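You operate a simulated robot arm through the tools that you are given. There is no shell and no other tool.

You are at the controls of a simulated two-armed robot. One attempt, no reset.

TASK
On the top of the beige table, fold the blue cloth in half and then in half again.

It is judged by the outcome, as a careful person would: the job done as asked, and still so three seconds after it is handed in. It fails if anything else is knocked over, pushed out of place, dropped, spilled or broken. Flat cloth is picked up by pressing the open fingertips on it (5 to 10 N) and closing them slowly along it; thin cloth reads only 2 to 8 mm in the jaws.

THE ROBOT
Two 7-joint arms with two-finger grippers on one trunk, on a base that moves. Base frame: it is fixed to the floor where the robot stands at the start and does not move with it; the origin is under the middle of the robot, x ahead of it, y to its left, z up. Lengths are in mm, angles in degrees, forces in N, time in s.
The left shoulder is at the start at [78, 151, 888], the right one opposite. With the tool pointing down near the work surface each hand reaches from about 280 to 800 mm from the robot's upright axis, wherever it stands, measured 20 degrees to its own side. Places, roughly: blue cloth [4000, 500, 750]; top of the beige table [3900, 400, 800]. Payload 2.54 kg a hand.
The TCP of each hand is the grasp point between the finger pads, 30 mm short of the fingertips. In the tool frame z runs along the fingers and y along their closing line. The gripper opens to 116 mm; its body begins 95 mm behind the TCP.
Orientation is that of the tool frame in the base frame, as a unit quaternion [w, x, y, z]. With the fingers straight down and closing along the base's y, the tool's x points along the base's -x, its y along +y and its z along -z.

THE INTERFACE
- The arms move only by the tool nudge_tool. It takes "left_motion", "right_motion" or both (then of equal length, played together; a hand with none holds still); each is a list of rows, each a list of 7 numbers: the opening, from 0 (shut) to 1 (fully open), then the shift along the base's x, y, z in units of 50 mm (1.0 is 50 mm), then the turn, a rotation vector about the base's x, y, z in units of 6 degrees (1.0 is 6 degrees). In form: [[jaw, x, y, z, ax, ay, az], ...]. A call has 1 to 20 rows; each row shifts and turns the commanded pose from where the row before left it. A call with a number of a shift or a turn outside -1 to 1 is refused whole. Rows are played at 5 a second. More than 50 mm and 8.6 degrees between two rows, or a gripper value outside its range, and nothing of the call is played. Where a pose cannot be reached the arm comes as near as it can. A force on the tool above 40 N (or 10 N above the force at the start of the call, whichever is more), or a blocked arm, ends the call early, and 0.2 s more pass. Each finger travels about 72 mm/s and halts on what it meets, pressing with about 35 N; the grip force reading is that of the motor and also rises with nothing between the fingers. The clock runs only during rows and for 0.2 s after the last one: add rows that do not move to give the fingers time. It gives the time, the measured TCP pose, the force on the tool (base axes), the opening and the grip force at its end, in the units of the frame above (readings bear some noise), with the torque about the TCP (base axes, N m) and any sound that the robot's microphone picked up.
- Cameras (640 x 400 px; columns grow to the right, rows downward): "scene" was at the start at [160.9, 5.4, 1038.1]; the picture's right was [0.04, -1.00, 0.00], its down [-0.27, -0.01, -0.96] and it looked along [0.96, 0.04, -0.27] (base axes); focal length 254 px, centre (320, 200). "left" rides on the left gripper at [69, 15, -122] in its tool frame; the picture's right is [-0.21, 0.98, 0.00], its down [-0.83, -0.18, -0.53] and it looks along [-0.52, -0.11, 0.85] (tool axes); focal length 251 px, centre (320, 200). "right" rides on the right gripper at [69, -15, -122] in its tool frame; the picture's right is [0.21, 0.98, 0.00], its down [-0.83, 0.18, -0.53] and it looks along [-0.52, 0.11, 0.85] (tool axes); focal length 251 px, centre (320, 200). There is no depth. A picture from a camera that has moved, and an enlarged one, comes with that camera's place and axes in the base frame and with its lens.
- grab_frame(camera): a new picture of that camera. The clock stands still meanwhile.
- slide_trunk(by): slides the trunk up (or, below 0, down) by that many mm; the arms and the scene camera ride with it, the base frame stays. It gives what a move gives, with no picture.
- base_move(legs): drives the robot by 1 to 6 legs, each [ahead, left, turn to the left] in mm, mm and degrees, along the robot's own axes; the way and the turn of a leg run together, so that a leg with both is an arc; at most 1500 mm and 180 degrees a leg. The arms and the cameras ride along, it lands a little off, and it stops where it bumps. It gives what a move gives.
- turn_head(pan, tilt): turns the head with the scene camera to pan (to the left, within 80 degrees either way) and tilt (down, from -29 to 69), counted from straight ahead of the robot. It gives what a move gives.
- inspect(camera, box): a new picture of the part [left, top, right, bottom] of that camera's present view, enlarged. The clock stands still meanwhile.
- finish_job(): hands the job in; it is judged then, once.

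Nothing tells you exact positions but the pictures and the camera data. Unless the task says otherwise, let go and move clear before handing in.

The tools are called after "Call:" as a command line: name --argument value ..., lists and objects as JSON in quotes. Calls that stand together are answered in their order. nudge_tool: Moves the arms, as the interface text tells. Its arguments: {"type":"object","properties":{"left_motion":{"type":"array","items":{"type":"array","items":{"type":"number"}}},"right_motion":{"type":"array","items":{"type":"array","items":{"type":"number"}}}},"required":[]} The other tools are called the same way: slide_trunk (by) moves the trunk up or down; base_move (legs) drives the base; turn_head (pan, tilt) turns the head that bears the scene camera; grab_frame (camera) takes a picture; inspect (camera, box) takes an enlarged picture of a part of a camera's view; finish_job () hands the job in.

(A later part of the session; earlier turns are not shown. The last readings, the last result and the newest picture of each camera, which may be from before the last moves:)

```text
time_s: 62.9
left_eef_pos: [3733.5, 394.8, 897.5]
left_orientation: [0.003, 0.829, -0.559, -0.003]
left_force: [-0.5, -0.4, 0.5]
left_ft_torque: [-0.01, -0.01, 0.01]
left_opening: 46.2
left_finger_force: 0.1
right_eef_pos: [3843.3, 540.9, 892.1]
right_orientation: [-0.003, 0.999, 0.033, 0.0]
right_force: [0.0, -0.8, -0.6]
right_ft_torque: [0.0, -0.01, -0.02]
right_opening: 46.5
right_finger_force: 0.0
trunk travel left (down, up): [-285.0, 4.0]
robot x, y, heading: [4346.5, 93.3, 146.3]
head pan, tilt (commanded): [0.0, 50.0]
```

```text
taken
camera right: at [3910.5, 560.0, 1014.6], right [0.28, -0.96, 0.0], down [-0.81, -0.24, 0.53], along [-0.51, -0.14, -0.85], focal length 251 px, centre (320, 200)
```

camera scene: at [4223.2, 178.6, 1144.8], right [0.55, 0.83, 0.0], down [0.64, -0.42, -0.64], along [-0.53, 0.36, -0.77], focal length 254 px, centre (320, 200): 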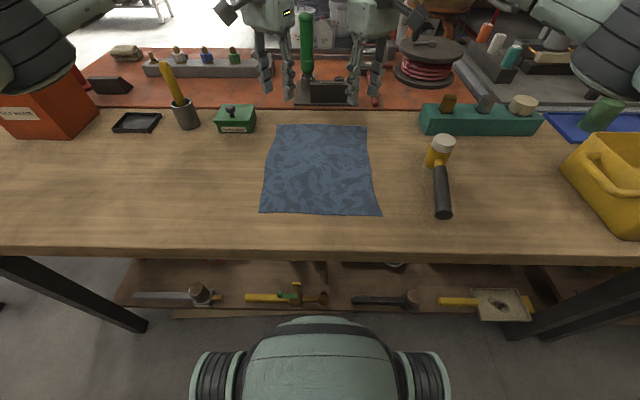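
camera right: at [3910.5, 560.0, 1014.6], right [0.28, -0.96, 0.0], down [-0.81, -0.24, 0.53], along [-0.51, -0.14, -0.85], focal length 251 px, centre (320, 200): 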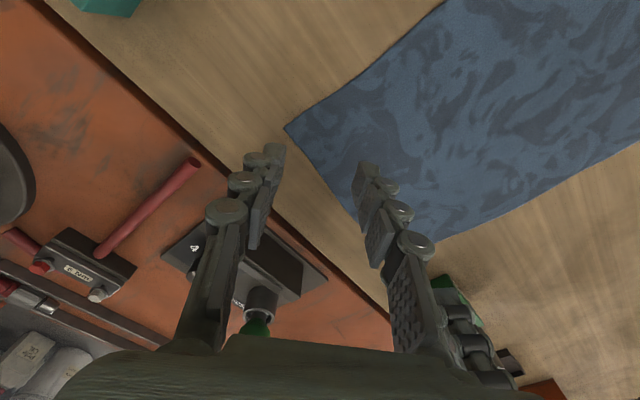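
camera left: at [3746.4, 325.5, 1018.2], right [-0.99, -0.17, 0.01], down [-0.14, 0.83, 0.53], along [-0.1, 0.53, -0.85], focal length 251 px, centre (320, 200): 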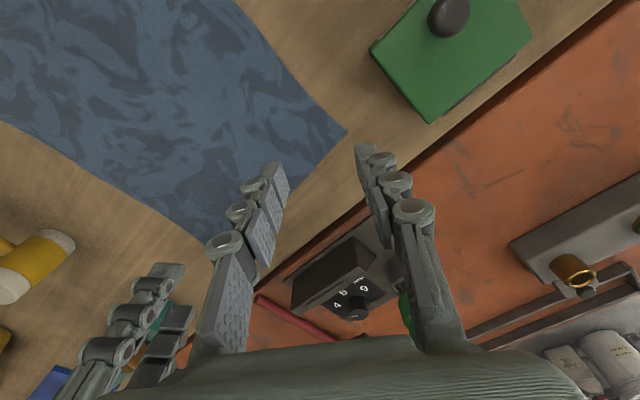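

Both hands are now right above the far corners (FL ≈ (3708,392), FR ≈ (3838,573)). I'll lower them to just above the cloth with a narrower opening.

Call:
nudge_tool --left_motion '[[0.33, 0, 0, -0.3, 0, 0, 0], [0.33, 0, 0, -0.3, 0, 0, 0], [0.33, 0, 0, -0.3, 0, 0, 0], [0.33, 0, 0, -0.3, 0, 0, 0], [0.33, 0, 0, -0.2, 0, 0, 0], [0.33, 0, 0, 0, 0, 0, 0]]' --right_motion '[[0.33, -0.02, 0.03, -0.3, 0, 0, 0], [0.33, -0.02, 0.03, -0.3, 0, 0, 0], [0.33, 0, 0, -0.3, 0, 0, 0], [0.33, 0, 0, -0.3, 0, 0, 0], [0.33, 0, 0, -0.1, 0, 0, 0], [0.33, 0, 0, 0, 0, 0, 0]]'

Call:
grab_frame --camera "left"

Call:
grab_frame --camera "right"

Call:
grab_frame --camera "scene"

```text
time_s: 64.3
left_eef_pos: [3733.8, 395.9, 827.5]
left_orientation: [0.003, 0.829, -0.559, -0.004]
left_force: [0.6, -0.6, 0.3]
left_ft_torque: [0.0, 0.02, 0.0]
left_opening: 38.2
left_finger_force: 0.0
right_eef_pos: [3841.8, 543.4, 829.3]
right_orientation: [-0.002, 0.999, 0.033, -0.001]
right_force: [0.1, -1.2, 0.1]
right_ft_torque: [-0.02, -0.01, 0.02]
right_opening: 38.3
right_finger_force: 0.1
trunk travel left (down, up): [-285.0, 4.0]
robot x, y, heading: [4343.9, 99.0, 146.6]
head pan, tilt (commanded): [0.0, 50.0]
```

```text
taken
camera left: at [3746.6, 325.4, 948.8], right [-0.99, -0.17, 0.01], down [-0.14, 0.83, 0.54], along [-0.1, 0.53, -0.84], focal length 251 px, centre (320, 200)
```

left: 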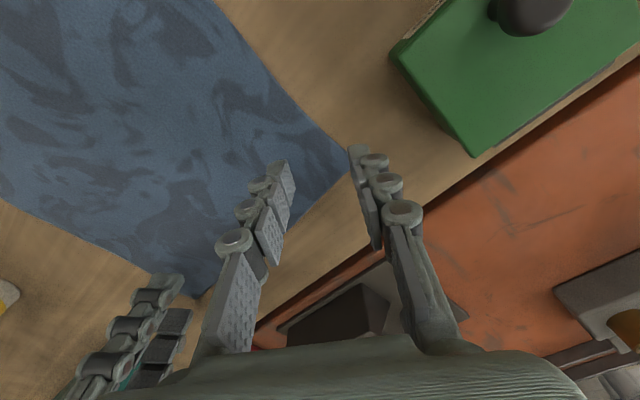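

```text
taken
camera right: at [3909.8, 562.3, 950.8], right [0.28, -0.96, -0.01], down [-0.81, -0.24, 0.53], along [-0.51, -0.14, -0.85], focal length 251 px, centre (320, 200)
```

right: 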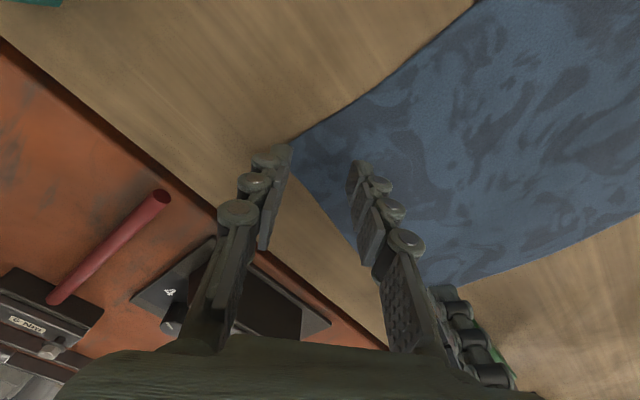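

```text
taken
camera scene: at [4223.9, 178.1, 1145.0], right [0.55, 0.83, 0.0], down [0.64, -0.42, -0.64], along [-0.54, 0.36, -0.77], focal length 254 px, centre (320, 200)
```

scene: 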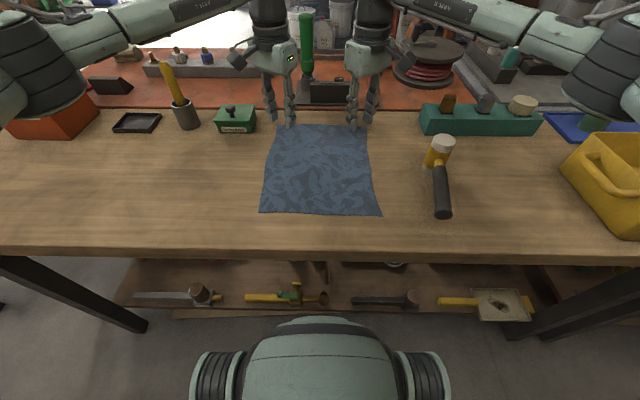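

The hands are 15–20 mm above the cloth. The elbows have come lower, so I'll check their clearance to the yellow bin and orange container before going further.

Call:
turn_head --pan -50 --tilt 35

Call:
grab_frame --camera "scene"

Call:
turn_head --pan 50 --tilt 35

Call:
grab_frame --camera "scene"

```text
time_s: 65.4
left_eef_pos: [3733.8, 394.6, 828.5]
left_orientation: [0.003, 0.83, -0.558, -0.004]
left_force: [0.7, -0.1, -0.3]
left_ft_torque: [0.01, -0.04, 0.03]
left_opening: 38.1
left_finger_force: 0.1
right_eef_pos: [3841.5, 543.1, 827.9]
right_orientation: [-0.003, 0.999, 0.032, -0.001]
right_force: [0.5, -0.4, -0.2]
right_ft_torque: [0.02, 0.0, 0.0]
right_opening: 38.5
right_finger_force: 0.1
trunk travel left (down, up): [-285.0, 4.0]
robot x, y, heading: [4346.7, 94.3, 146.4]
head pan, tilt (commanded): [-50.0, 35.0]
```

```text
taken
camera scene: at [4278.1, 222.9, 1166.7], right [0.99, 0.11, 0.0], down [0.06, -0.57, -0.82], along [-0.09, 0.81, -0.57], focal length 254 px, centre (320, 200)
```

scene: 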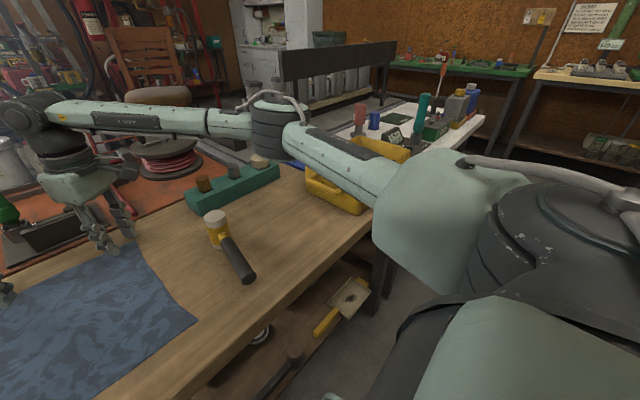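

```text
time_s: 67.2
left_eef_pos: [3732.8, 396.3, 826.4]
left_orientation: [0.003, 0.83, -0.558, -0.004]
left_force: [0.2, -0.1, 0.3]
left_ft_torque: [-0.02, 0.01, 0.0]
left_opening: 38.2
left_finger_force: 0.0
right_eef_pos: [3841.5, 543.2, 829.0]
right_orientation: [-0.003, 0.999, 0.033, -0.001]
right_force: [-0.1, 0.1, -0.3]
right_ft_torque: [0.01, -0.01, 0.02]
right_opening: 38.2
right_finger_force: 0.0
trunk travel left (down, up): [-285.0, 4.0]
robot x, y, heading: [4349.3, 98.9, 146.3]
head pan, tilt (commanded): [50.0, 35.0]
```

```text
taken
camera scene: at [4203.4, 110.7, 1166.8], right [-0.28, 0.96, 0.0], down [0.55, 0.16, -0.82], along [-0.79, -0.23, -0.57], focal length 254 px, centre (320, 200)
```

scene: 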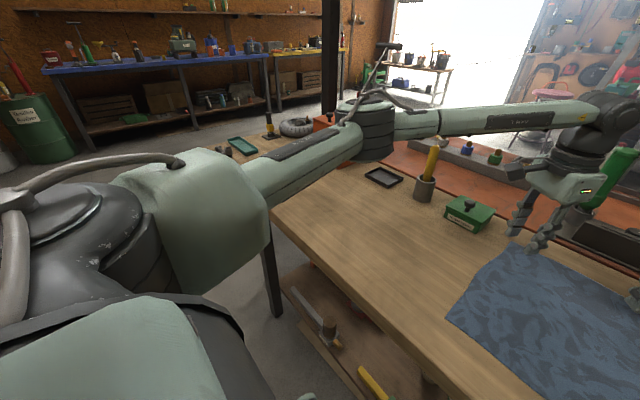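

The elbows clear the bin and the container (elbow about 200 mm from the container, roughly 40+ mm above the bin). I'll now lower gently toward contact.

Call:
turn_head --pan 0 --tilt 50

Call:
nudge_tool --left_motion '[[0.33, 0, 0, -0.08, 0, 0, 0], [0.33, 0, 0, -0.08, 0, 0, 0], [0.33, 0, 0, 0, 0, 0, 0]]' --right_motion '[[0.33, 0, 0, -0.08, 0, 0, 0], [0.33, 0, 0, -0.08, 0, 0, 0], [0.33, 0, 0, 0, 0, 0, 0]]'

Call:
nudge_tool --left_motion '[[0.33, 0, 0, -0.06, 0, 0, 0], [0.33, 0, 0, 0, 0, 0, 0]]' --right_motion '[[0.33, 0, 0, -0.06, 0, 0, 0], [0.33, 0, 0, 0, 0, 0, 0]]'

```text
time_s: 68.4
left_eef_pos: [3733.8, 395.9, 828.0]
left_orientation: [0.003, 0.83, -0.558, -0.004]
left_force: [-0.3, 0.4, -0.6]
left_ft_torque: [0.03, -0.01, -0.02]
left_opening: 38.4
left_finger_force: 0.1
right_eef_pos: [3841.2, 542.3, 828.5]
right_orientation: [-0.003, 0.999, 0.031, -0.001]
right_force: [0.6, 1.0, 0.0]
right_ft_torque: [0.01, -0.02, 0.01]
right_opening: 38.5
right_finger_force: 0.3
trunk travel left (down, up): [-285.0, 4.0]
robot x, y, heading: [4346.7, 98.0, 146.3]
head pan, tilt (commanded): [0.0, 50.0]
```

```text
time_s: 69.2
left_eef_pos: [3733.3, 395.0, 820.7]
left_orientation: [0.002, 0.83, -0.558, -0.004]
left_force: [0.0, 0.0, -0.4]
left_ft_torque: [0.01, -0.02, 0.0]
left_opening: 38.8
left_finger_force: 0.0
right_eef_pos: [3840.8, 544.8, 821.3]
right_orientation: [-0.003, 0.999, 0.032, 0.0]
right_force: [0.1, -1.0, -0.3]
right_ft_torque: [0.01, 0.0, 0.0]
right_opening: 38.3
right_finger_force: 0.1
trunk travel left (down, up): [-285.0, 4.0]
robot x, y, heading: [4347.5, 96.1, 146.4]
head pan, tilt (commanded): [0.0, 50.0]
```

```text
time_s: 69.8
left_eef_pos: [3733.0, 394.8, 817.4]
left_orientation: [0.002, 0.83, -0.558, -0.003]
left_force: [0.3, 0.5, -0.6]
left_ft_torque: [-0.01, 0.02, -0.01]
left_opening: 38.5
left_finger_force: 0.0
right_eef_pos: [3841.4, 544.7, 816.8]
right_orientation: [-0.003, 0.999, 0.031, 0.0]
right_force: [0.2, -0.5, -0.1]
right_ft_torque: [-0.02, 0.04, 0.01]
right_opening: 38.3
right_finger_force: 0.0
trunk travel left (down, up): [-285.0, 4.0]
robot x, y, heading: [4348.6, 97.0, 146.3]
head pan, tilt (commanded): [0.0, 50.0]
```

No contact yet at TCP z≈817. I continue down in 2 mm steps, reading the force each time.

Call:
nudge_tool --left_motion '[[0.33, 0, 0, -0.05, 0, 0, 0], [0.33, 0, 0, 0, 0, 0, 0]]' --right_motion '[[0.33, 0, 0, -0.05, 0, 0, 0], [0.33, 0, 0, 0, 0, 0, 0]]'

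Call:
nudge_tool --left_motion '[[0.33, 0, 0, -0.05, 0, 0, 0], [0.33, 0, 0, 0, 0, 0, 0]]' --right_motion '[[0.33, 0, 0, -0.05, 0, 0, 0], [0.33, 0, 0, 0, 0, 0, 0]]'

```text
time_s: 70.4
left_eef_pos: [3732.4, 394.5, 815.1]
left_orientation: [0.003, 0.829, -0.559, -0.004]
left_force: [-1.1, 0.3, 0.0]
left_ft_torque: [-0.02, 0.0, 0.03]
left_opening: 38.4
left_finger_force: 0.1
right_eef_pos: [3840.3, 543.1, 813.8]
right_orientation: [-0.003, 0.999, 0.032, -0.001]
right_force: [-0.2, 0.8, -0.4]
right_ft_torque: [0.03, -0.01, -0.02]
right_opening: 38.4
right_finger_force: 0.1
trunk travel left (down, up): [-285.0, 4.0]
robot x, y, heading: [4346.9, 95.5, 146.3]
head pan, tilt (commanded): [0.0, 50.0]
```

```text
time_s: 71.0
left_eef_pos: [3734.2, 395.2, 812.7]
left_orientation: [0.002, 0.829, -0.559, -0.004]
left_force: [0.6, -0.1, -0.4]
left_ft_torque: [0.0, -0.02, -0.03]
left_opening: 38.4
left_finger_force: 0.1
right_eef_pos: [3841.6, 544.3, 811.4]
right_orientation: [-0.004, 0.999, 0.032, -0.001]
right_force: [-0.5, -0.3, -0.1]
right_ft_torque: [0.01, -0.01, 0.01]
right_opening: 38.5
right_finger_force: 0.0
trunk travel left (down, up): [-285.0, 4.0]
robot x, y, heading: [4345.8, 94.9, 146.3]
head pan, tilt (commanded): [0.0, 50.0]
```

Call:
nudge_tool --left_motion '[[0.33, 0, 0, -0.05, 0, 0, 0], [0.33, 0, 0, 0, 0, 0, 0]]' --right_motion '[[0.33, 0, 0, -0.05, 0, 0, 0], [0.33, 0, 0, 0, 0, 0, 0]]'

Call:
nudge_tool --left_motion '[[0.33, 0, 0, -0.05, 0, 0, 0], [0.33, 0, 0, 0, 0, 0, 0]]' --right_motion '[[0.33, 0, 0, -0.05, 0, 0, 0], [0.33, 0, 0, 0, 0, 0, 0]]'

Call:
grab_frame --camera "left"

Call:
grab_frame --camera "right"

```text
time_s: 71.6
left_eef_pos: [3733.6, 396.3, 811.4]
left_orientation: [0.003, 0.83, -0.558, -0.005]
left_force: [-0.3, 1.2, 4.6]
left_ft_torque: [0.05, -0.1, 0.06]
left_opening: 38.3
left_finger_force: 0.0
right_eef_pos: [3841.3, 543.2, 810.1]
right_orientation: [-0.002, 0.999, 0.032, -0.002]
right_force: [-0.8, 0.2, 4.8]
right_ft_torque: [-0.07, 0.02, -0.01]
right_opening: 38.3
right_finger_force: 0.1
trunk travel left (down, up): [-285.0, 4.0]
robot x, y, heading: [4348.1, 95.7, 146.4]
head pan, tilt (commanded): [0.0, 50.0]
```

```text
time_s: 72.2
left_eef_pos: [3734.0, 394.9, 811.5]
left_orientation: [0.002, 0.829, -0.559, -0.005]
left_force: [-1.6, 2.5, 12.5]
left_ft_torque: [0.16, -0.23, 0.02]
left_opening: 38.0
left_finger_force: 0.2
right_eef_pos: [3842.0, 542.7, 809.7]
right_orientation: [-0.004, 0.999, 0.033, -0.004]
right_force: [-3.4, -0.4, 16.8]
right_ft_torque: [-0.12, 0.11, 0.0]
right_opening: 38.3
right_finger_force: 3.8
trunk travel left (down, up): [-285.0, 4.0]
robot x, y, heading: [4345.8, 97.7, 146.2]
head pan, tilt (commanded): [0.0, 50.0]
```

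```text
taken
camera left: at [3748.1, 324.4, 931.2], right [-0.99, -0.17, 0.01], down [-0.14, 0.83, 0.54], along [-0.1, 0.53, -0.84], focal length 251 px, centre (320, 200)
```

left: 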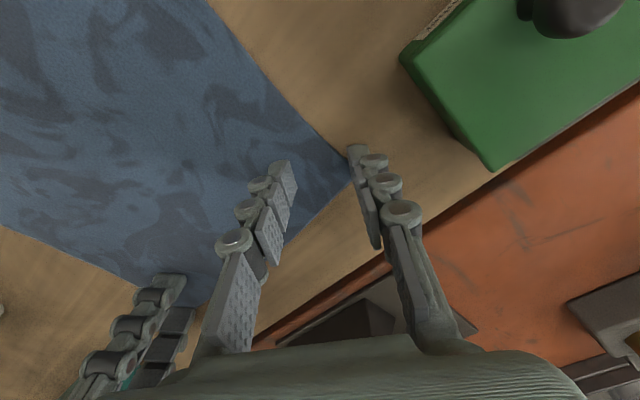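

```text
taken
camera right: at [3910.3, 561.7, 932.5], right [0.28, -0.96, -0.01], down [-0.81, -0.24, 0.54], along [-0.52, -0.14, -0.84], focal length 251 px, centre (320, 200)
```

right: 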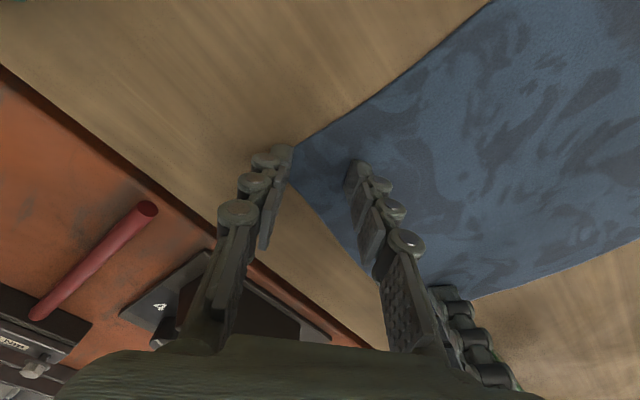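

Contact is at TCP z≈811 (table top ≈781). The outer fingertips sit right at the corner tips, so I'll lift slightly, shift both hands about 13–16 mm inward, and come down again to light contact.

Call:
nudge_tool --left_motion '[[0.33, 0, 0, 0.14, 0, 0, 0], [0.33, 0.128, -0.025, 0, 0, 0, 0], [0.33, 0.128, -0.025, 0, 0, 0, 0], [0.33, 0, 0, 0, 0, 0, 0]]' --right_motion '[[0.33, 0, 0, 0.16, 0, 0, 0], [0.33, 0.121, -0.1, 0, 0, 0, 0], [0.33, 0.121, -0.1, 0, 0, 0, 0], [0.33, 0, 0, 0, 0, 0, 0]]'

Call:
grab_frame --camera "left"

Call:
grab_frame --camera "right"

```text
time_s: 73.2
left_eef_pos: [3745.4, 392.8, 813.0]
left_orientation: [0.003, 0.83, -0.557, -0.004]
left_force: [-0.9, 0.2, -0.5]
left_ft_torque: [0.0, 0.03, -0.02]
left_opening: 38.3
left_finger_force: 0.1
right_eef_pos: [3853.0, 532.9, 815.1]
right_orientation: [-0.003, 0.999, 0.032, -0.001]
right_force: [-0.2, -0.2, -0.4]
right_ft_torque: [-0.05, 0.01, 0.02]
right_opening: 38.3
right_finger_force: 0.0
trunk travel left (down, up): [-285.0, 4.0]
robot x, y, heading: [4344.7, 98.8, 146.3]
head pan, tilt (commanded): [0.0, 50.0]
```

```text
taken
camera left: at [3759.5, 322.3, 935.0], right [-0.99, -0.17, 0.01], down [-0.14, 0.83, 0.53], along [-0.1, 0.53, -0.85], focal length 251 px, centre (320, 200)
```

left: 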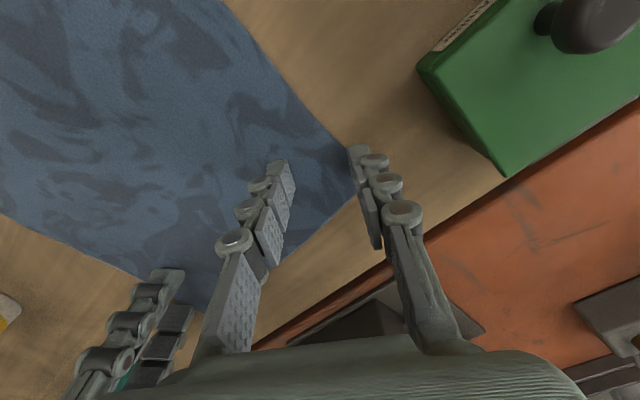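

```text
taken
camera right: at [3921.2, 553.1, 937.1], right [0.28, -0.96, 0.0], down [-0.81, -0.24, 0.53], along [-0.51, -0.14, -0.85], focal length 251 px, centre (320, 200)
```

right: 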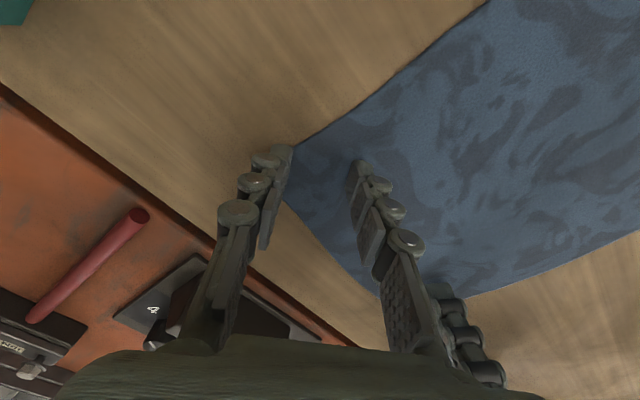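

Re-fitting the visible cloth edges puts FL near (3703,398) and FR near (3835,578). I'll make a small correction (left hand 13 mm, right hand 9 mm) and lower to light contact.

Call:
nudge_tool --left_motion '[[0.33, 0, 0, 0.04, 0, 0, 0], [0.33, -0.012, 0.127, 0, 0, 0, 0], [0.33, -0.012, 0.127, 0, 0, 0, 0], [0.33, 0, 0, -0.06, 0, 0, 0], [0.33, 0, 0, 0, 0, 0, 0]]' --right_motion '[[0.33, 0, 0, 0, 0, 0, 0], [0.33, -0.075, 0.05, 0, 0, 0, 0], [0.33, -0.075, 0.05, 0, 0, 0, 0], [0.33, 0, 0, -0.06, 0, 0, 0], [0.33, 0, 0, 0, 0, 0, 0]]'

Call:
nudge_tool --left_motion '[[0.33, 0, 0, -0.04, 0, 0, 0], [0.33, 0, 0, 0, 0, 0, 0]]' --right_motion '[[0.33, 0, 0, -0.04, 0, 0, 0], [0.33, 0, 0, 0, 0, 0, 0]]'

Call:
grab_frame --camera "left"

Call:
grab_frame --camera "right"

```text
time_s: 74.4
left_eef_pos: [3745.0, 404.6, 814.1]
left_orientation: [0.003, 0.829, -0.559, -0.004]
left_force: [-0.8, -0.5, -0.1]
left_ft_torque: [0.01, -0.02, 0.02]
left_opening: 38.4
left_finger_force: 0.1
right_eef_pos: [3846.0, 538.6, 811.7]
right_orientation: [-0.003, 0.999, 0.032, -0.001]
right_force: [0.4, 0.5, 0.3]
right_ft_torque: [-0.02, 0.0, 0.0]
right_opening: 38.3
right_finger_force: 0.0
trunk travel left (down, up): [-285.0, 4.0]
robot x, y, heading: [4345.8, 97.3, 146.6]
head pan, tilt (commanded): [0.0, 50.0]
```

```text
time_s: 75.0
left_eef_pos: [3745.1, 404.9, 811.6]
left_orientation: [0.002, 0.83, -0.558, -0.003]
left_force: [-0.4, -0.3, 0.4]
left_ft_torque: [-0.02, 0.0, 0.03]
left_opening: 38.3
left_finger_force: 0.1
right_eef_pos: [3844.9, 537.4, 810.0]
right_orientation: [-0.003, 0.999, 0.032, -0.001]
right_force: [2.5, 0.2, 6.9]
right_ft_torque: [-0.12, -0.05, 0.01]
right_opening: 38.6
right_finger_force: 0.2
trunk travel left (down, up): [-285.0, 4.0]
robot x, y, heading: [4341.4, 96.4, 146.4]
head pan, tilt (commanded): [0.0, 50.0]
```

```text
taken
camera left: at [3758.8, 334.9, 932.1], right [-0.99, -0.17, 0.01], down [-0.14, 0.83, 0.54], along [-0.1, 0.53, -0.84], focal length 251 px, centre (320, 200)
```

left: 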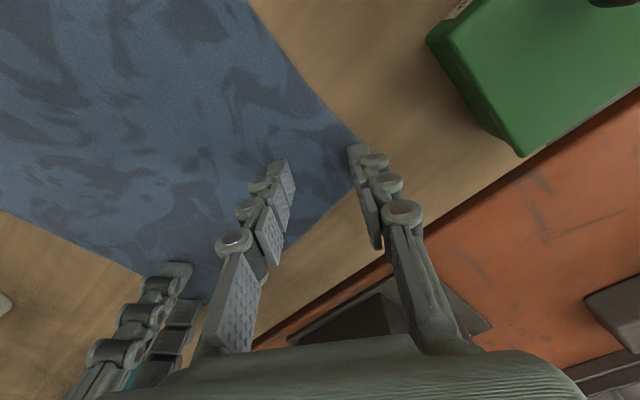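

```text
taken
camera right: at [3913.4, 557.9, 933.1], right [0.28, -0.96, -0.01], down [-0.81, -0.24, 0.53], along [-0.52, -0.14, -0.84], focal length 251 px, centre (320, 200)
```

right: 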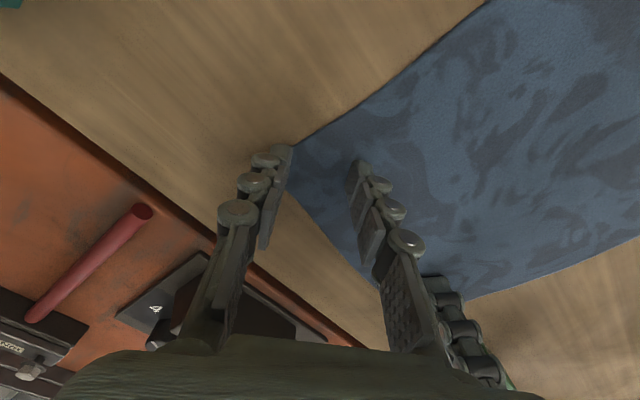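

Both hands are well placed on the corners; the right hand presses with 7 N, the left is just touching. I'll press the left a little and check.

Call:
nudge_tool --left_motion '[[0.33, 0, 0, -0.04, 0, 0, 0], [0.33, 0, 0, 0, 0, 0, 0]]'

```text
time_s: 75.6
left_eef_pos: [3746.2, 405.3, 811.4]
left_orientation: [0.003, 0.83, -0.558, -0.005]
left_force: [1.3, -2.2, 7.7]
left_ft_torque: [-0.02, -0.22, -0.04]
left_opening: 38.9
left_finger_force: 0.3
right_eef_pos: [3846.5, 538.8, 810.4]
right_orientation: [-0.003, 0.999, 0.033, -0.001]
right_force: [-1.2, 0.6, 4.7]
right_ft_torque: [-0.06, 0.04, -0.02]
right_opening: 38.6
right_finger_force: 0.5
trunk travel left (down, up): [-285.0, 4.0]
robot x, y, heading: [4346.0, 94.9, 146.2]
head pan, tilt (commanded): [0.0, 50.0]
```

Forces are about 8 N and 5–7 N. Now I close both hands slowly along the cloth.

Call:
nudge_tool --left_motion '[[0.31, 0, 0, 0, 0, 0, 0], [0.29, 0, 0, 0, 0, 0, 0], [0.27, 0, 0, 0, 0, 0, 0], [0.25, 0, 0, 0, 0, 0, 0], [0.23, 0, 0, 0, 0, 0, 0], [0.21, 0, 0, 0, 0, 0, 0], [0.19, 0, 0, 0, 0, 0, 0], [0.17, 0, 0, 0, 0, 0, 0], [0.15, 0, 0, 0, 0, 0, 0], [0.13, 0, 0, 0, 0, 0, 0]]' --right_motion '[[0.31, 0, 0, -0.02, 0, 0, 0], [0.29, 0, 0, 0, 0, 0, 0], [0.27, 0, 0, 0, 0, 0, 0], [0.25, 0, 0, 0, 0, 0, 0], [0.23, 0, 0, 0, 0, 0, 0], [0.21, 0, 0, 0, 0, 0, 0], [0.19, 0, 0, 0, 0, 0, 0], [0.17, 0, 0, 0, 0, 0, 0], [0.15, 0, 0, 0, 0, 0, 0], [0.13, 0, 0, 0, 0, 0, 0]]'

Call:
grab_frame --camera "left"

Call:
grab_frame --camera "right"

```text
time_s: 77.8
left_eef_pos: [3746.6, 403.2, 810.9]
left_orientation: [0.002, 0.83, -0.558, -0.004]
left_force: [2.1, 1.4, 8.7]
left_ft_torque: [0.08, -0.16, 0.01]
left_opening: 15.3
left_finger_force: 0.1
right_eef_pos: [3846.1, 538.8, 810.4]
right_orientation: [-0.002, 0.999, 0.032, -0.001]
right_force: [-1.7, -2.8, 8.0]
right_ft_torque: [-0.17, 0.02, -0.05]
right_opening: 15.8
right_finger_force: 0.6
trunk travel left (down, up): [-285.0, 4.0]
robot x, y, heading: [4344.2, 94.2, 146.4]
head pan, tilt (commanded): [0.0, 50.0]
```

```text
taken
camera left: at [3759.4, 334.7, 931.1], right [-0.99, -0.17, 0.01], down [-0.14, 0.83, 0.54], along [-0.1, 0.53, -0.84], focal length 251 px, centre (320, 200)
```

left: 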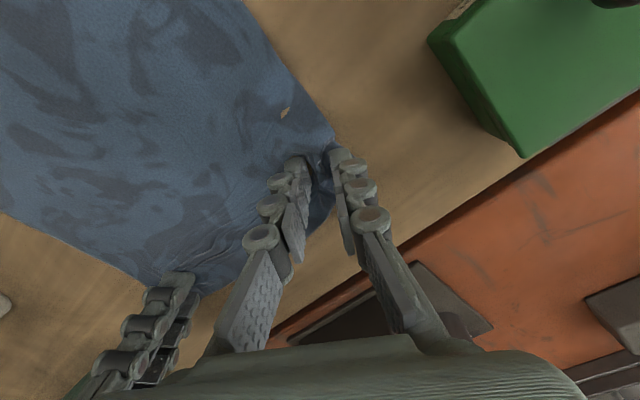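

```text
taken
camera right: at [3913.9, 557.0, 932.5], right [0.28, -0.96, -0.01], down [-0.81, -0.24, 0.53], along [-0.52, -0.14, -0.84], focal length 251 px, centre (320, 200)
```

right: 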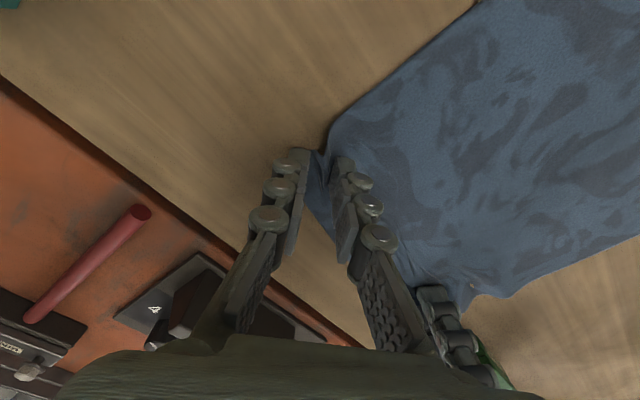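

The cloth is bunching up between the fingers as intended. I'll close the rest of the way.

Call:
nudge_tool --left_motion '[[0.11, 0, 0, 0, 0, 0, 0], [0.09, 0, 0, 0, 0, 0, 0], [0.07, 0, 0, 0, 0, 0, 0], [0.05, 0, 0, 0, 0, 0, 0], [0.03, 0, 0, 0, 0, 0, 0], [0.0, 0, 0, 0, 0, 0, 0], [0.0, 0, 0, 0, 0, 0, 0]]' --right_motion '[[0.11, 0, 0, 0, 0, 0, 0], [0.09, 0, 0, 0, 0, 0, 0], [0.07, 0, 0, 0, 0, 0, 0], [0.05, 0, 0, 0, 0, 0, 0], [0.03, 0, 0, 0, 0, 0, 0], [0.0, 0, 0, 0, 0, 0, 0], [0.0, 0, 0, 0, 0, 0, 0]]'

Call:
grab_frame --camera "left"

Call:
grab_frame --camera "right"

```text
time_s: 79.4
left_eef_pos: [3744.6, 405.2, 810.4]
left_orientation: [0.002, 0.83, -0.558, -0.004]
left_force: [-0.1, 1.4, -0.2]
left_ft_torque: [-0.11, 0.01, 0.0]
left_opening: 6.4
left_finger_force: 40.0
right_eef_pos: [3845.0, 538.5, 809.7]
right_orientation: [-0.002, 0.999, 0.032, -0.001]
right_force: [0.4, -1.7, 8.4]
right_ft_torque: [0.01, -0.05, 0.02]
right_opening: 2.6
right_finger_force: 37.8
trunk travel left (down, up): [-285.0, 4.0]
robot x, y, heading: [4342.2, 93.2, 146.4]
head pan, tilt (commanded): [0.0, 50.0]
```

```text
taken
camera left: at [3758.5, 335.2, 930.6], right [-0.99, -0.17, 0.01], down [-0.14, 0.83, 0.54], along [-0.1, 0.53, -0.84], focal length 251 px, centre (320, 200)
```

left: 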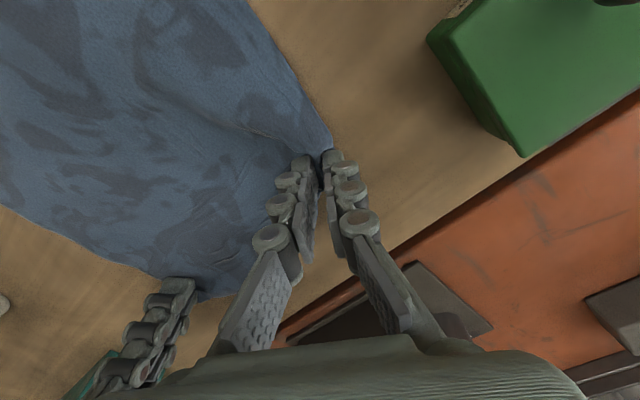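

```text
taken
camera right: at [3913.3, 557.7, 931.7], right [0.28, -0.96, -0.01], down [-0.81, -0.24, 0.53], along [-0.51, -0.14, -0.85], focal length 251 px, centre (320, 200)
```

right: 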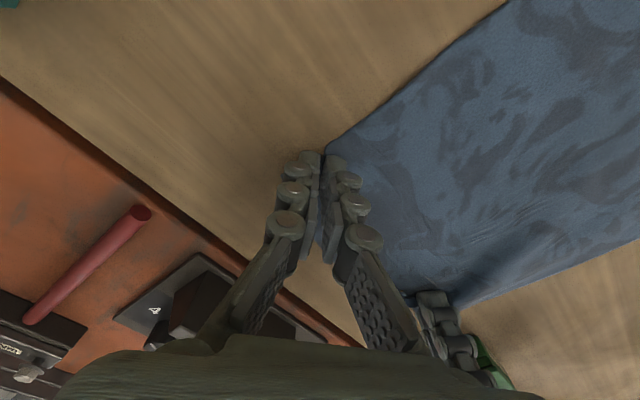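

Left reads 6.4 mm and right 2.6 mm in the jaws. I'll lift both 30 mm to see whether both corners come along.

Call:
nudge_tool --left_motion '[[0, 0, 0, 0.1, 0, 0, 0], [0, 0, 0, 0.15, 0, 0, 0], [0, 0, 0, 0.15, 0, 0, 0], [0, 0, 0, 0.2, 0, 0, 0], [0, 0, 0, 0, 0, 0, 0]]' --right_motion '[[0, 0, 0, 0.1, 0, 0, 0], [0, 0, 0, 0.15, 0, 0, 0], [0, 0, 0, 0.15, 0, 0, 0], [0, 0, 0, 0.2, 0, 0, 0], [0, 0, 0, 0, 0, 0, 0]]'

Call:
grab_frame --camera "left"

Call:
grab_frame --camera "right"

Call:
inspect --camera "scene" --box '[220, 60, 420, 225]'

```text
time_s: 80.6
left_eef_pos: [3745.2, 404.2, 839.3]
left_orientation: [0.002, 0.829, -0.559, -0.004]
left_force: [-0.7, 0.5, -0.7]
left_ft_torque: [0.0, -0.01, 0.02]
left_opening: 3.9
left_finger_force: 31.2
right_eef_pos: [3846.4, 538.8, 838.4]
right_orientation: [-0.003, 0.999, 0.032, -0.001]
right_force: [-0.3, -0.2, -1.8]
right_ft_torque: [-0.03, -0.01, 0.01]
right_opening: 4.5
right_finger_force: 33.7
trunk travel left (down, up): [-285.0, 4.0]
robot x, y, heading: [4344.3, 101.2, 146.1]
head pan, tilt (commanded): [0.0, 50.0]
```

```text
taken
camera left: at [3759.2, 334.9, 960.4], right [-0.99, -0.17, 0.01], down [-0.14, 0.83, 0.53], along [-0.1, 0.53, -0.84], focal length 251 px, centre (320, 200)
```

left: 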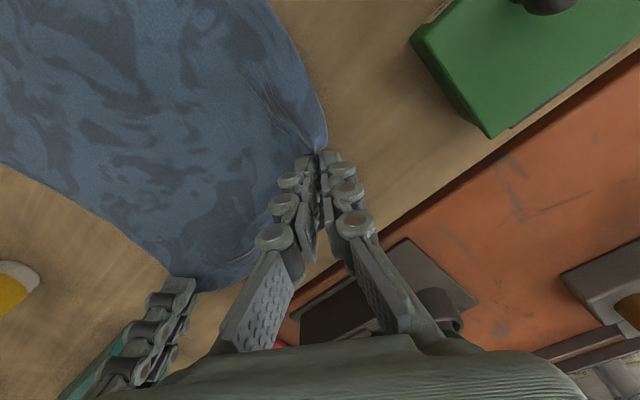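

```text
taken
camera right: at [3913.7, 557.6, 961.0], right [0.28, -0.96, -0.01], down [-0.81, -0.24, 0.53], along [-0.51, -0.14, -0.85], focal length 251 px, centre (320, 200)
```

right: 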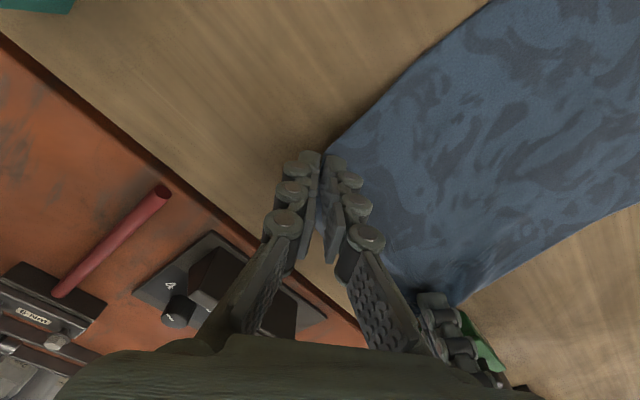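

```text
2.42 times, centred on (320, 142) of scene
camera zoom: at [4223.9, 178.0, 1145.0], right [0.55, 0.83, 0.0], down [0.64, -0.42, -0.64], along [-0.54, 0.36, -0.77], focal length 615 px, centre (320, 339)
```

zoom: 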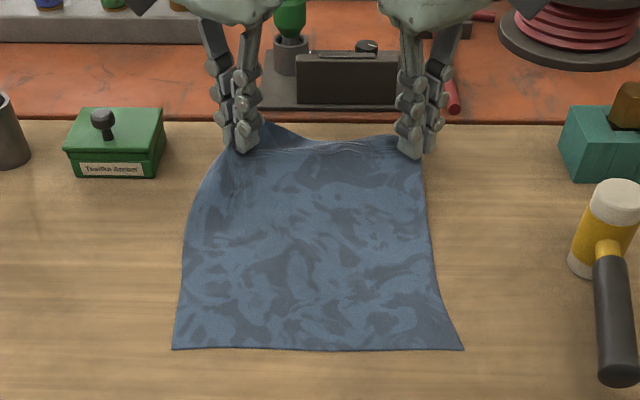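

Both corners are held (3.9 and 4.5 mm in the jaws). Now I'll carry them along an arc over the fold line toward the near edge; first the rising half.

Call:
nudge_tool --left_motion '[[0, 0.1248, -0.0833, 0.26, 0, 0, 0], [0, 0.1248, -0.0833, 0.26, 0, 0, 0], [0, 0.1248, -0.0833, 0.2, 0, 0, 0], [0, 0.1248, -0.0833, 0.2, 0, 0, 0], [0, 0.1664, -0.111, 0.15, 0, 0, 0], [0, 0.1664, -0.111, 0.15, 0, 0, 0], [0, 0.208, -0.1388, 0.1, 0, 0, 0], [0, 0.208, -0.1388, 0.1, 0, 0, 0], [0, 0.208, -0.1388, 0.04, 0, 0, 0], [0, 0.208, -0.1388, 0.04, 0, 0, 0]]' --right_motion '[[0, 0.1248, -0.0833, 0.26, 0, 0, 0], [0, 0.1248, -0.0833, 0.26, 0, 0, 0], [0, 0.1248, -0.0833, 0.2, 0, 0, 0], [0, 0.1248, -0.0833, 0.2, 0, 0, 0], [0, 0.1664, -0.111, 0.15, 0, 0, 0], [0, 0.1664, -0.111, 0.15, 0, 0, 0], [0, 0.208, -0.1388, 0.1, 0, 0, 0], [0, 0.208, -0.1388, 0.1, 0, 0, 0], [0, 0.208, -0.1388, 0.04, 0, 0, 0], [0, 0.208, -0.1388, 0.04, 0, 0, 0]]'

Call:
grab_frame --camera "scene"

```text
time_s: 82.8
left_eef_pos: [3827.4, 352.2, 914.2]
left_orientation: [0.003, 0.83, -0.557, -0.004]
left_force: [-0.2, -0.1, -2.8]
left_ft_torque: [0.02, -0.04, -0.04]
left_opening: 5.9
left_finger_force: 42.5
right_eef_pos: [3928.1, 483.6, 915.0]
right_orientation: [-0.003, 0.999, 0.032, -0.001]
right_force: [-0.7, 0.7, -1.7]
right_ft_torque: [-0.03, -0.01, 0.0]
right_opening: 3.1
right_finger_force: 35.3
trunk travel left (down, up): [-285.0, 4.0]
robot x, y, heading: [4345.7, 95.5, 146.3]
head pan, tilt (commanded): [0.0, 50.0]
```

```text
taken
camera scene: at [4224.0, 178.0, 1145.1], right [0.55, 0.83, 0.0], down [0.64, -0.42, -0.64], along [-0.54, 0.36, -0.77], focal length 254 px, centre (320, 200)
```

scene: 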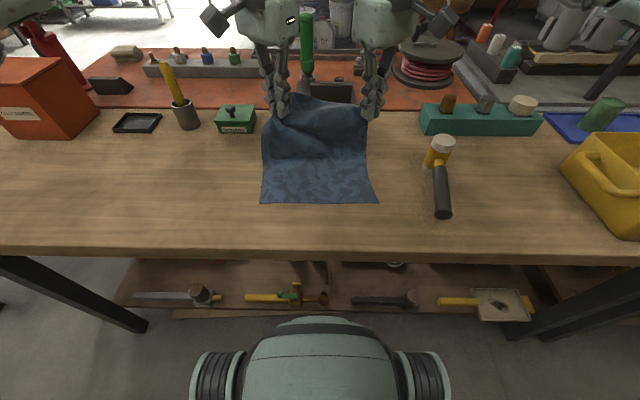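

Both corners are up and the near edge stays flat. Continuing the arc downward toward the near edge.

Call:
nudge_tool --left_motion '[[0, 0.208, -0.1388, -0.04, 0, 0, 0], [0, 0.208, -0.1388, -0.04, 0, 0, 0], [0, 0.208, -0.1388, -0.1, 0, 0, 0], [0, 0.208, -0.1388, -0.1, 0, 0, 0], [0, 0.1664, -0.111, -0.15, 0, 0, 0], [0, 0.1664, -0.111, -0.15, 0, 0, 0], [0, 0.1248, -0.0833, -0.2, 0, 0, 0], [0, 0.1248, -0.0833, -0.2, 0, 0, 0]]' --right_motion '[[0, 0.208, -0.1388, -0.04, 0, 0, 0], [0, 0.208, -0.1388, -0.04, 0, 0, 0], [0, 0.208, -0.1388, -0.1, 0, 0, 0], [0, 0.208, -0.1388, -0.1, 0, 0, 0], [0, 0.1664, -0.111, -0.15, 0, 0, 0], [0, 0.1664, -0.111, -0.15, 0, 0, 0], [0, 0.1248, -0.0833, -0.2, 0, 0, 0], [0, 0.1248, -0.0833, -0.2, 0, 0, 0]]'

Call:
inspect --camera "scene" --box '[200, 60, 440, 250]'

Call:
grab_frame --camera "left"

Call:
grab_frame --camera "right"

```text
time_s: 84.6
left_eef_pos: [3898.1, 303.8, 862.6]
left_orientation: [0.003, 0.83, -0.558, -0.004]
left_force: [2.5, 1.8, -2.7]
left_ft_torque: [0.01, 0.05, -0.01]
left_opening: 1.0
left_finger_force: 25.7
right_eef_pos: [3999.1, 435.6, 863.9]
right_orientation: [-0.002, 0.999, 0.032, -0.001]
right_force: [-1.3, -0.3, -2.8]
right_ft_torque: [-0.02, -0.03, 0.05]
right_opening: 2.9
right_finger_force: 35.8
trunk travel left (down, up): [-285.0, 4.0]
robot x, y, heading: [4345.0, 92.9, 146.4]
head pan, tilt (commanded): [0.0, 50.0]
```

```text
2.11 times, centred on (320, 155) of scene
camera zoom: at [4223.9, 178.0, 1145.1], right [0.55, 0.83, 0.0], down [0.64, -0.42, -0.64], along [-0.54, 0.36, -0.77], focal length 534 px, centre (320, 295)
```

zoom: 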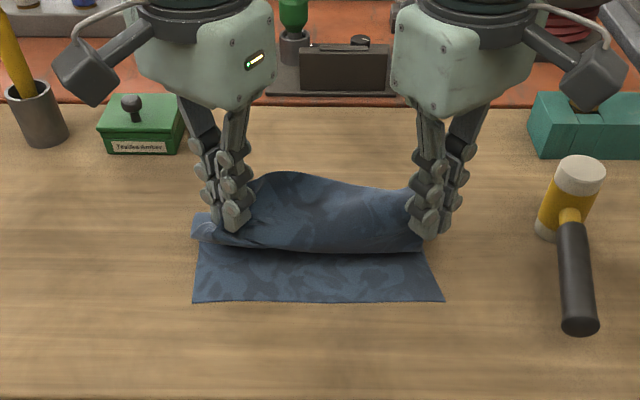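

```text
taken
camera left: at [3911.5, 233.6, 984.2], right [-0.99, -0.17, 0.01], down [-0.14, 0.83, 0.54], along [-0.1, 0.53, -0.84], focal length 251 px, centre (320, 200)
```

left: 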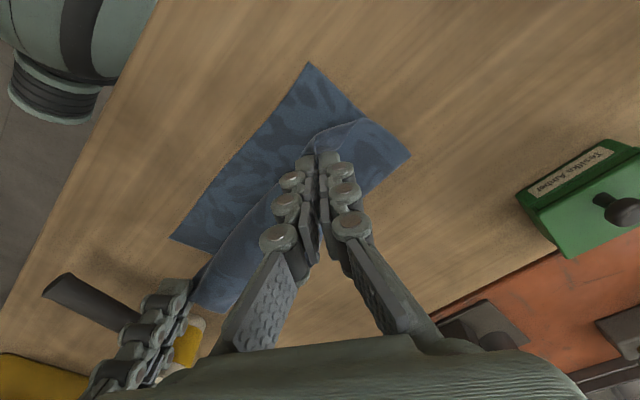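

```text
taken
camera right: at [4067.6, 455.1, 987.1], right [0.28, -0.96, -0.01], down [-0.81, -0.24, 0.53], along [-0.51, -0.14, -0.85], focal length 251 px, centre (320, 200)
```

right: 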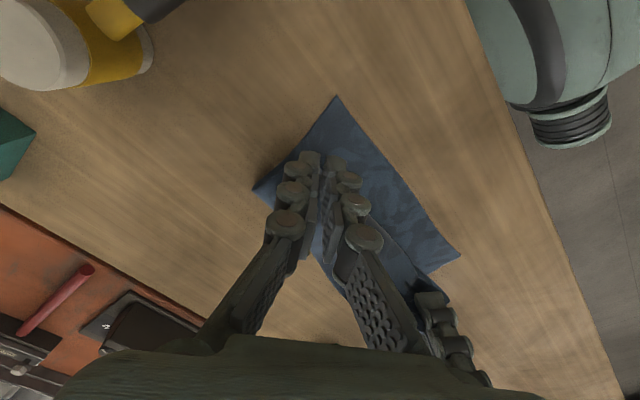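

The flap is coming over. I'll check closely whether the left pinch still holds, since its jaw reads only 1 mm.

Call:
inspect --camera "scene" --box '[260, 120, 390, 201]'

Call:
inspect --camera "left" --box '[220, 60, 444, 200]'

```text
4.92 times, centred on (325, 160) of scene
camera zoom: at [4223.9, 178.0, 1145.1], right [0.55, 0.83, 0.0], down [0.64, -0.42, -0.64], along [-0.54, 0.36, -0.77], focal length 1249 px, centre (295, 394)
```

zoom: 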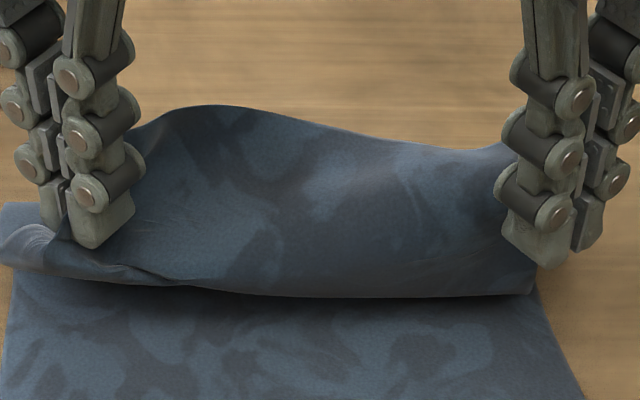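

```text
2.86 times, centred on (332, 130) of left
camera zoom: at [3911.5, 233.6, 984.2], right [-0.99, -0.17, 0.01], down [-0.14, 0.83, 0.54], along [-0.1, 0.53, -0.84], focal length 718 px, centre (286, 400)
```

zoom: 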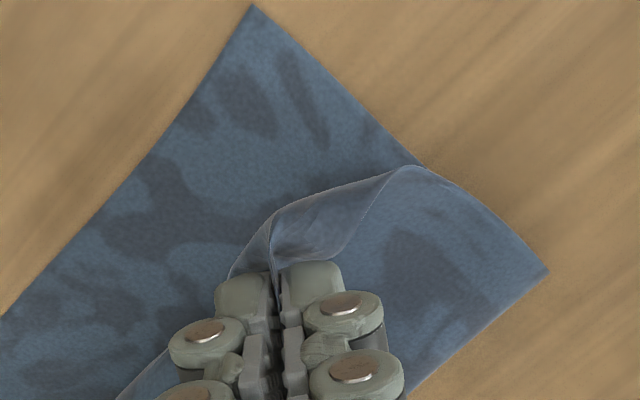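

The left pinch still holds a good fold of cloth. I'll lower both hands to lay the far edge onto the near edge.

Call:
nudge_tool --left_motion '[[0, 0.0444, -0.0296, -0.153, 0, 0, 0], [0, 0.0444, -0.0296, -0.153, 0, 0, 0], [0, 0.0444, -0.0296, -0.153, 0, 0, 0], [0, 0.0444, -0.0296, -0.153, 0, 0, 0], [0, 0.0444, -0.0296, -0.153, 0, 0, 0], [0, 0.0444, -0.0296, -0.1, 0, 0, 0], [0, 0, 0, 0, 0, 0, 0]]' --right_motion '[[0, 0.0222, -0.0148, -0.153, 0, 0, 0], [0, 0.0222, -0.0148, -0.153, 0, 0, 0], [0, 0.0222, -0.0148, -0.153, 0, 0, 0], [0, 0.0222, -0.0148, -0.153, 0, 0, 0], [0, 0.0222, -0.0148, -0.153, 0, 0, 0], [0, 0.0222, -0.0148, -0.1, 0, 0, 0], [0, 0, 0, 0, 0, 0, 0]]'

Call:
inspect --camera "scene" --box '[240, 110, 410, 216]'

Call:
grab_frame --camera "left"

Call:
grab_frame --camera "right"

```text
time_s: 86.2
left_eef_pos: [3912.2, 293.8, 822.8]
left_orientation: [0.003, 0.83, -0.558, -0.004]
left_force: [0.5, 0.3, -2.2]
left_ft_torque: [-0.01, -0.12, 0.0]
left_opening: 6.3
left_finger_force: 39.3
right_eef_pos: [4005.0, 430.9, 822.4]
right_orientation: [-0.003, 0.999, 0.033, -0.002]
right_force: [-0.4, 0.9, -1.3]
right_ft_torque: [0.0, 0.02, 0.0]
right_opening: 2.8
right_finger_force: 29.4
trunk travel left (down, up): [-285.0, 4.0]
robot x, y, heading: [4345.7, 97.0, 146.4]
head pan, tilt (commanded): [0.0, 50.0]
```

```text
3.76 times, centred on (325, 163) of scene
camera zoom: at [4223.9, 178.0, 1145.1], right [0.55, 0.83, 0.0], down [0.64, -0.42, -0.64], along [-0.54, 0.36, -0.77], focal length 955 px, centre (301, 339)
```

zoom: 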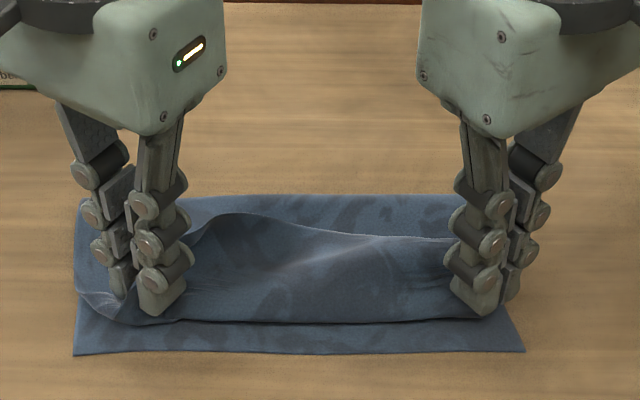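

```text
taken
camera left: at [3925.2, 223.7, 943.1], right [-0.99, -0.17, 0.01], down [-0.14, 0.83, 0.54], along [-0.1, 0.53, -0.84], focal length 251 px, centre (320, 200)
```

left: 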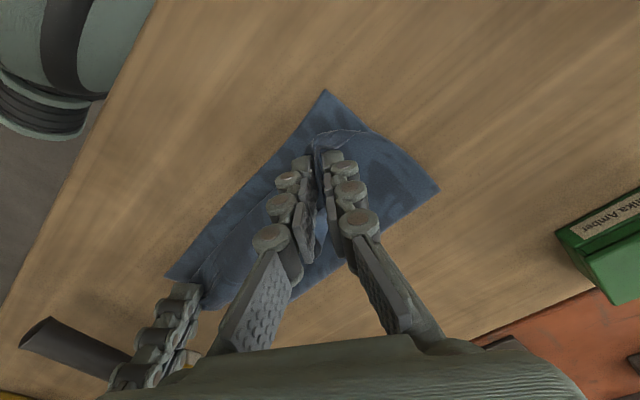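

```text
taken
camera right: at [4073.2, 450.8, 944.6], right [0.28, -0.96, -0.01], down [-0.81, -0.24, 0.53], along [-0.51, -0.14, -0.85], focal length 251 px, centre (320, 200)
```

right: 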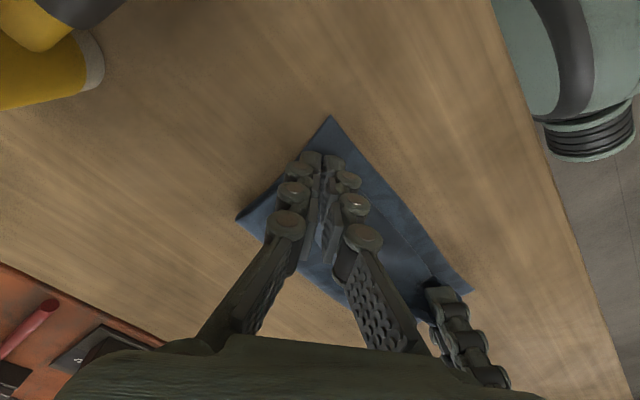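

The flap edge is lying about 14 mm short of the near edge. I'll move both hands 14 mm further toward me and lower until the pinched corners rest on the bottom layer.

Call:
nudge_tool --left_motion '[[0, 0.1165, -0.0777, 0, 0, 0, 0], [0, 0.1165, -0.0777, -0.06, 0, 0, 0], [0, 0, 0, -0.06, 0, 0, 0], [0, 0, 0, 0, 0, 0, 0]]' --right_motion '[[0, 0.1165, -0.0777, 0, 0, 0, 0], [0, 0.1165, -0.0777, -0.06, 0, 0, 0], [0, 0, 0, -0.06, 0, 0, 0], [0, 0, 0, 0, 0, 0, 0]]'

Call:
inspect --camera "scene" --box '[240, 110, 410, 216]'

Call:
inspect --camera "left" --box '[200, 60, 460, 222]'

Call:
inspect --camera "right" --box '[200, 80, 460, 242]'

```text
time_s: 87.2
left_eef_pos: [3924.3, 287.2, 816.0]
left_orientation: [0.003, 0.83, -0.558, -0.004]
left_force: [-0.2, 0.7, -1.1]
left_ft_torque: [0.0, -0.01, -0.01]
left_opening: 3.7
left_finger_force: 30.3
right_eef_pos: [4017.4, 423.9, 816.1]
right_orientation: [-0.002, 0.999, 0.033, -0.001]
right_force: [0.6, 0.9, -3.0]
right_ft_torque: [-0.02, 0.01, -0.01]
right_opening: 3.3
right_finger_force: 35.1
trunk travel left (down, up): [-285.0, 4.0]
robot x, y, heading: [4343.6, 91.8, 146.3]
head pan, tilt (commanded): [0.0, 50.0]
```

```text
3.76 times, centred on (325, 163) of scene
camera zoom: at [4224.0, 178.0, 1145.1], right [0.55, 0.83, 0.0], down [0.64, -0.42, -0.64], along [-0.54, 0.36, -0.77], focal length 955 px, centre (301, 339)
```

zoom: 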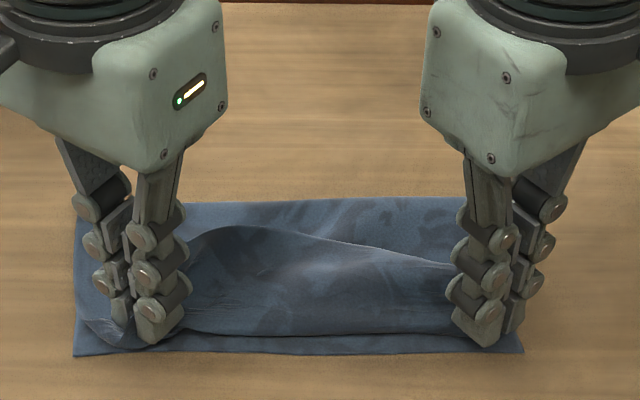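

```text
2.46 times, centred on (330, 141) of left
camera zoom: at [3937.0, 216.7, 936.8], right [-0.99, -0.17, 0.01], down [-0.14, 0.83, 0.53], along [-0.1, 0.53, -0.84], focal length 619 px, centre (295, 345)
```

zoom: 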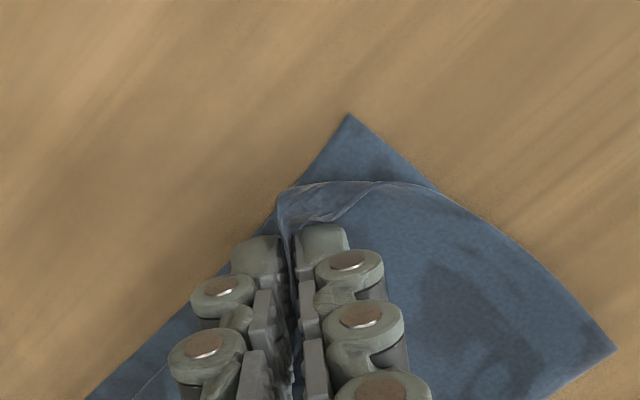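

```text
2.46 times, centred on (330, 161) of right
camera zoom: at [4085.5, 443.5, 938.3], right [0.28, -0.96, -0.01], down [-0.81, -0.24, 0.53], along [-0.51, -0.14, -0.85], focal length 619 px, centre (295, 296)
```

zoom: 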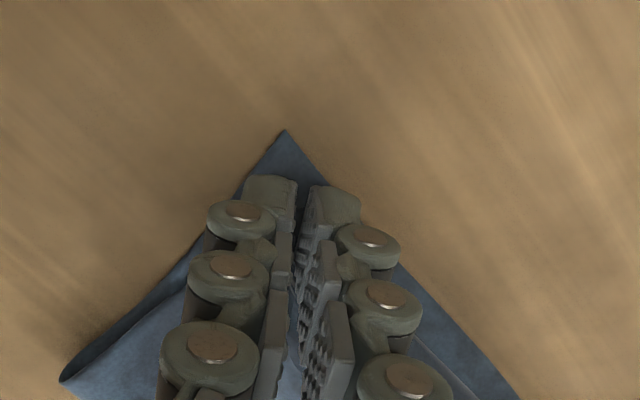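

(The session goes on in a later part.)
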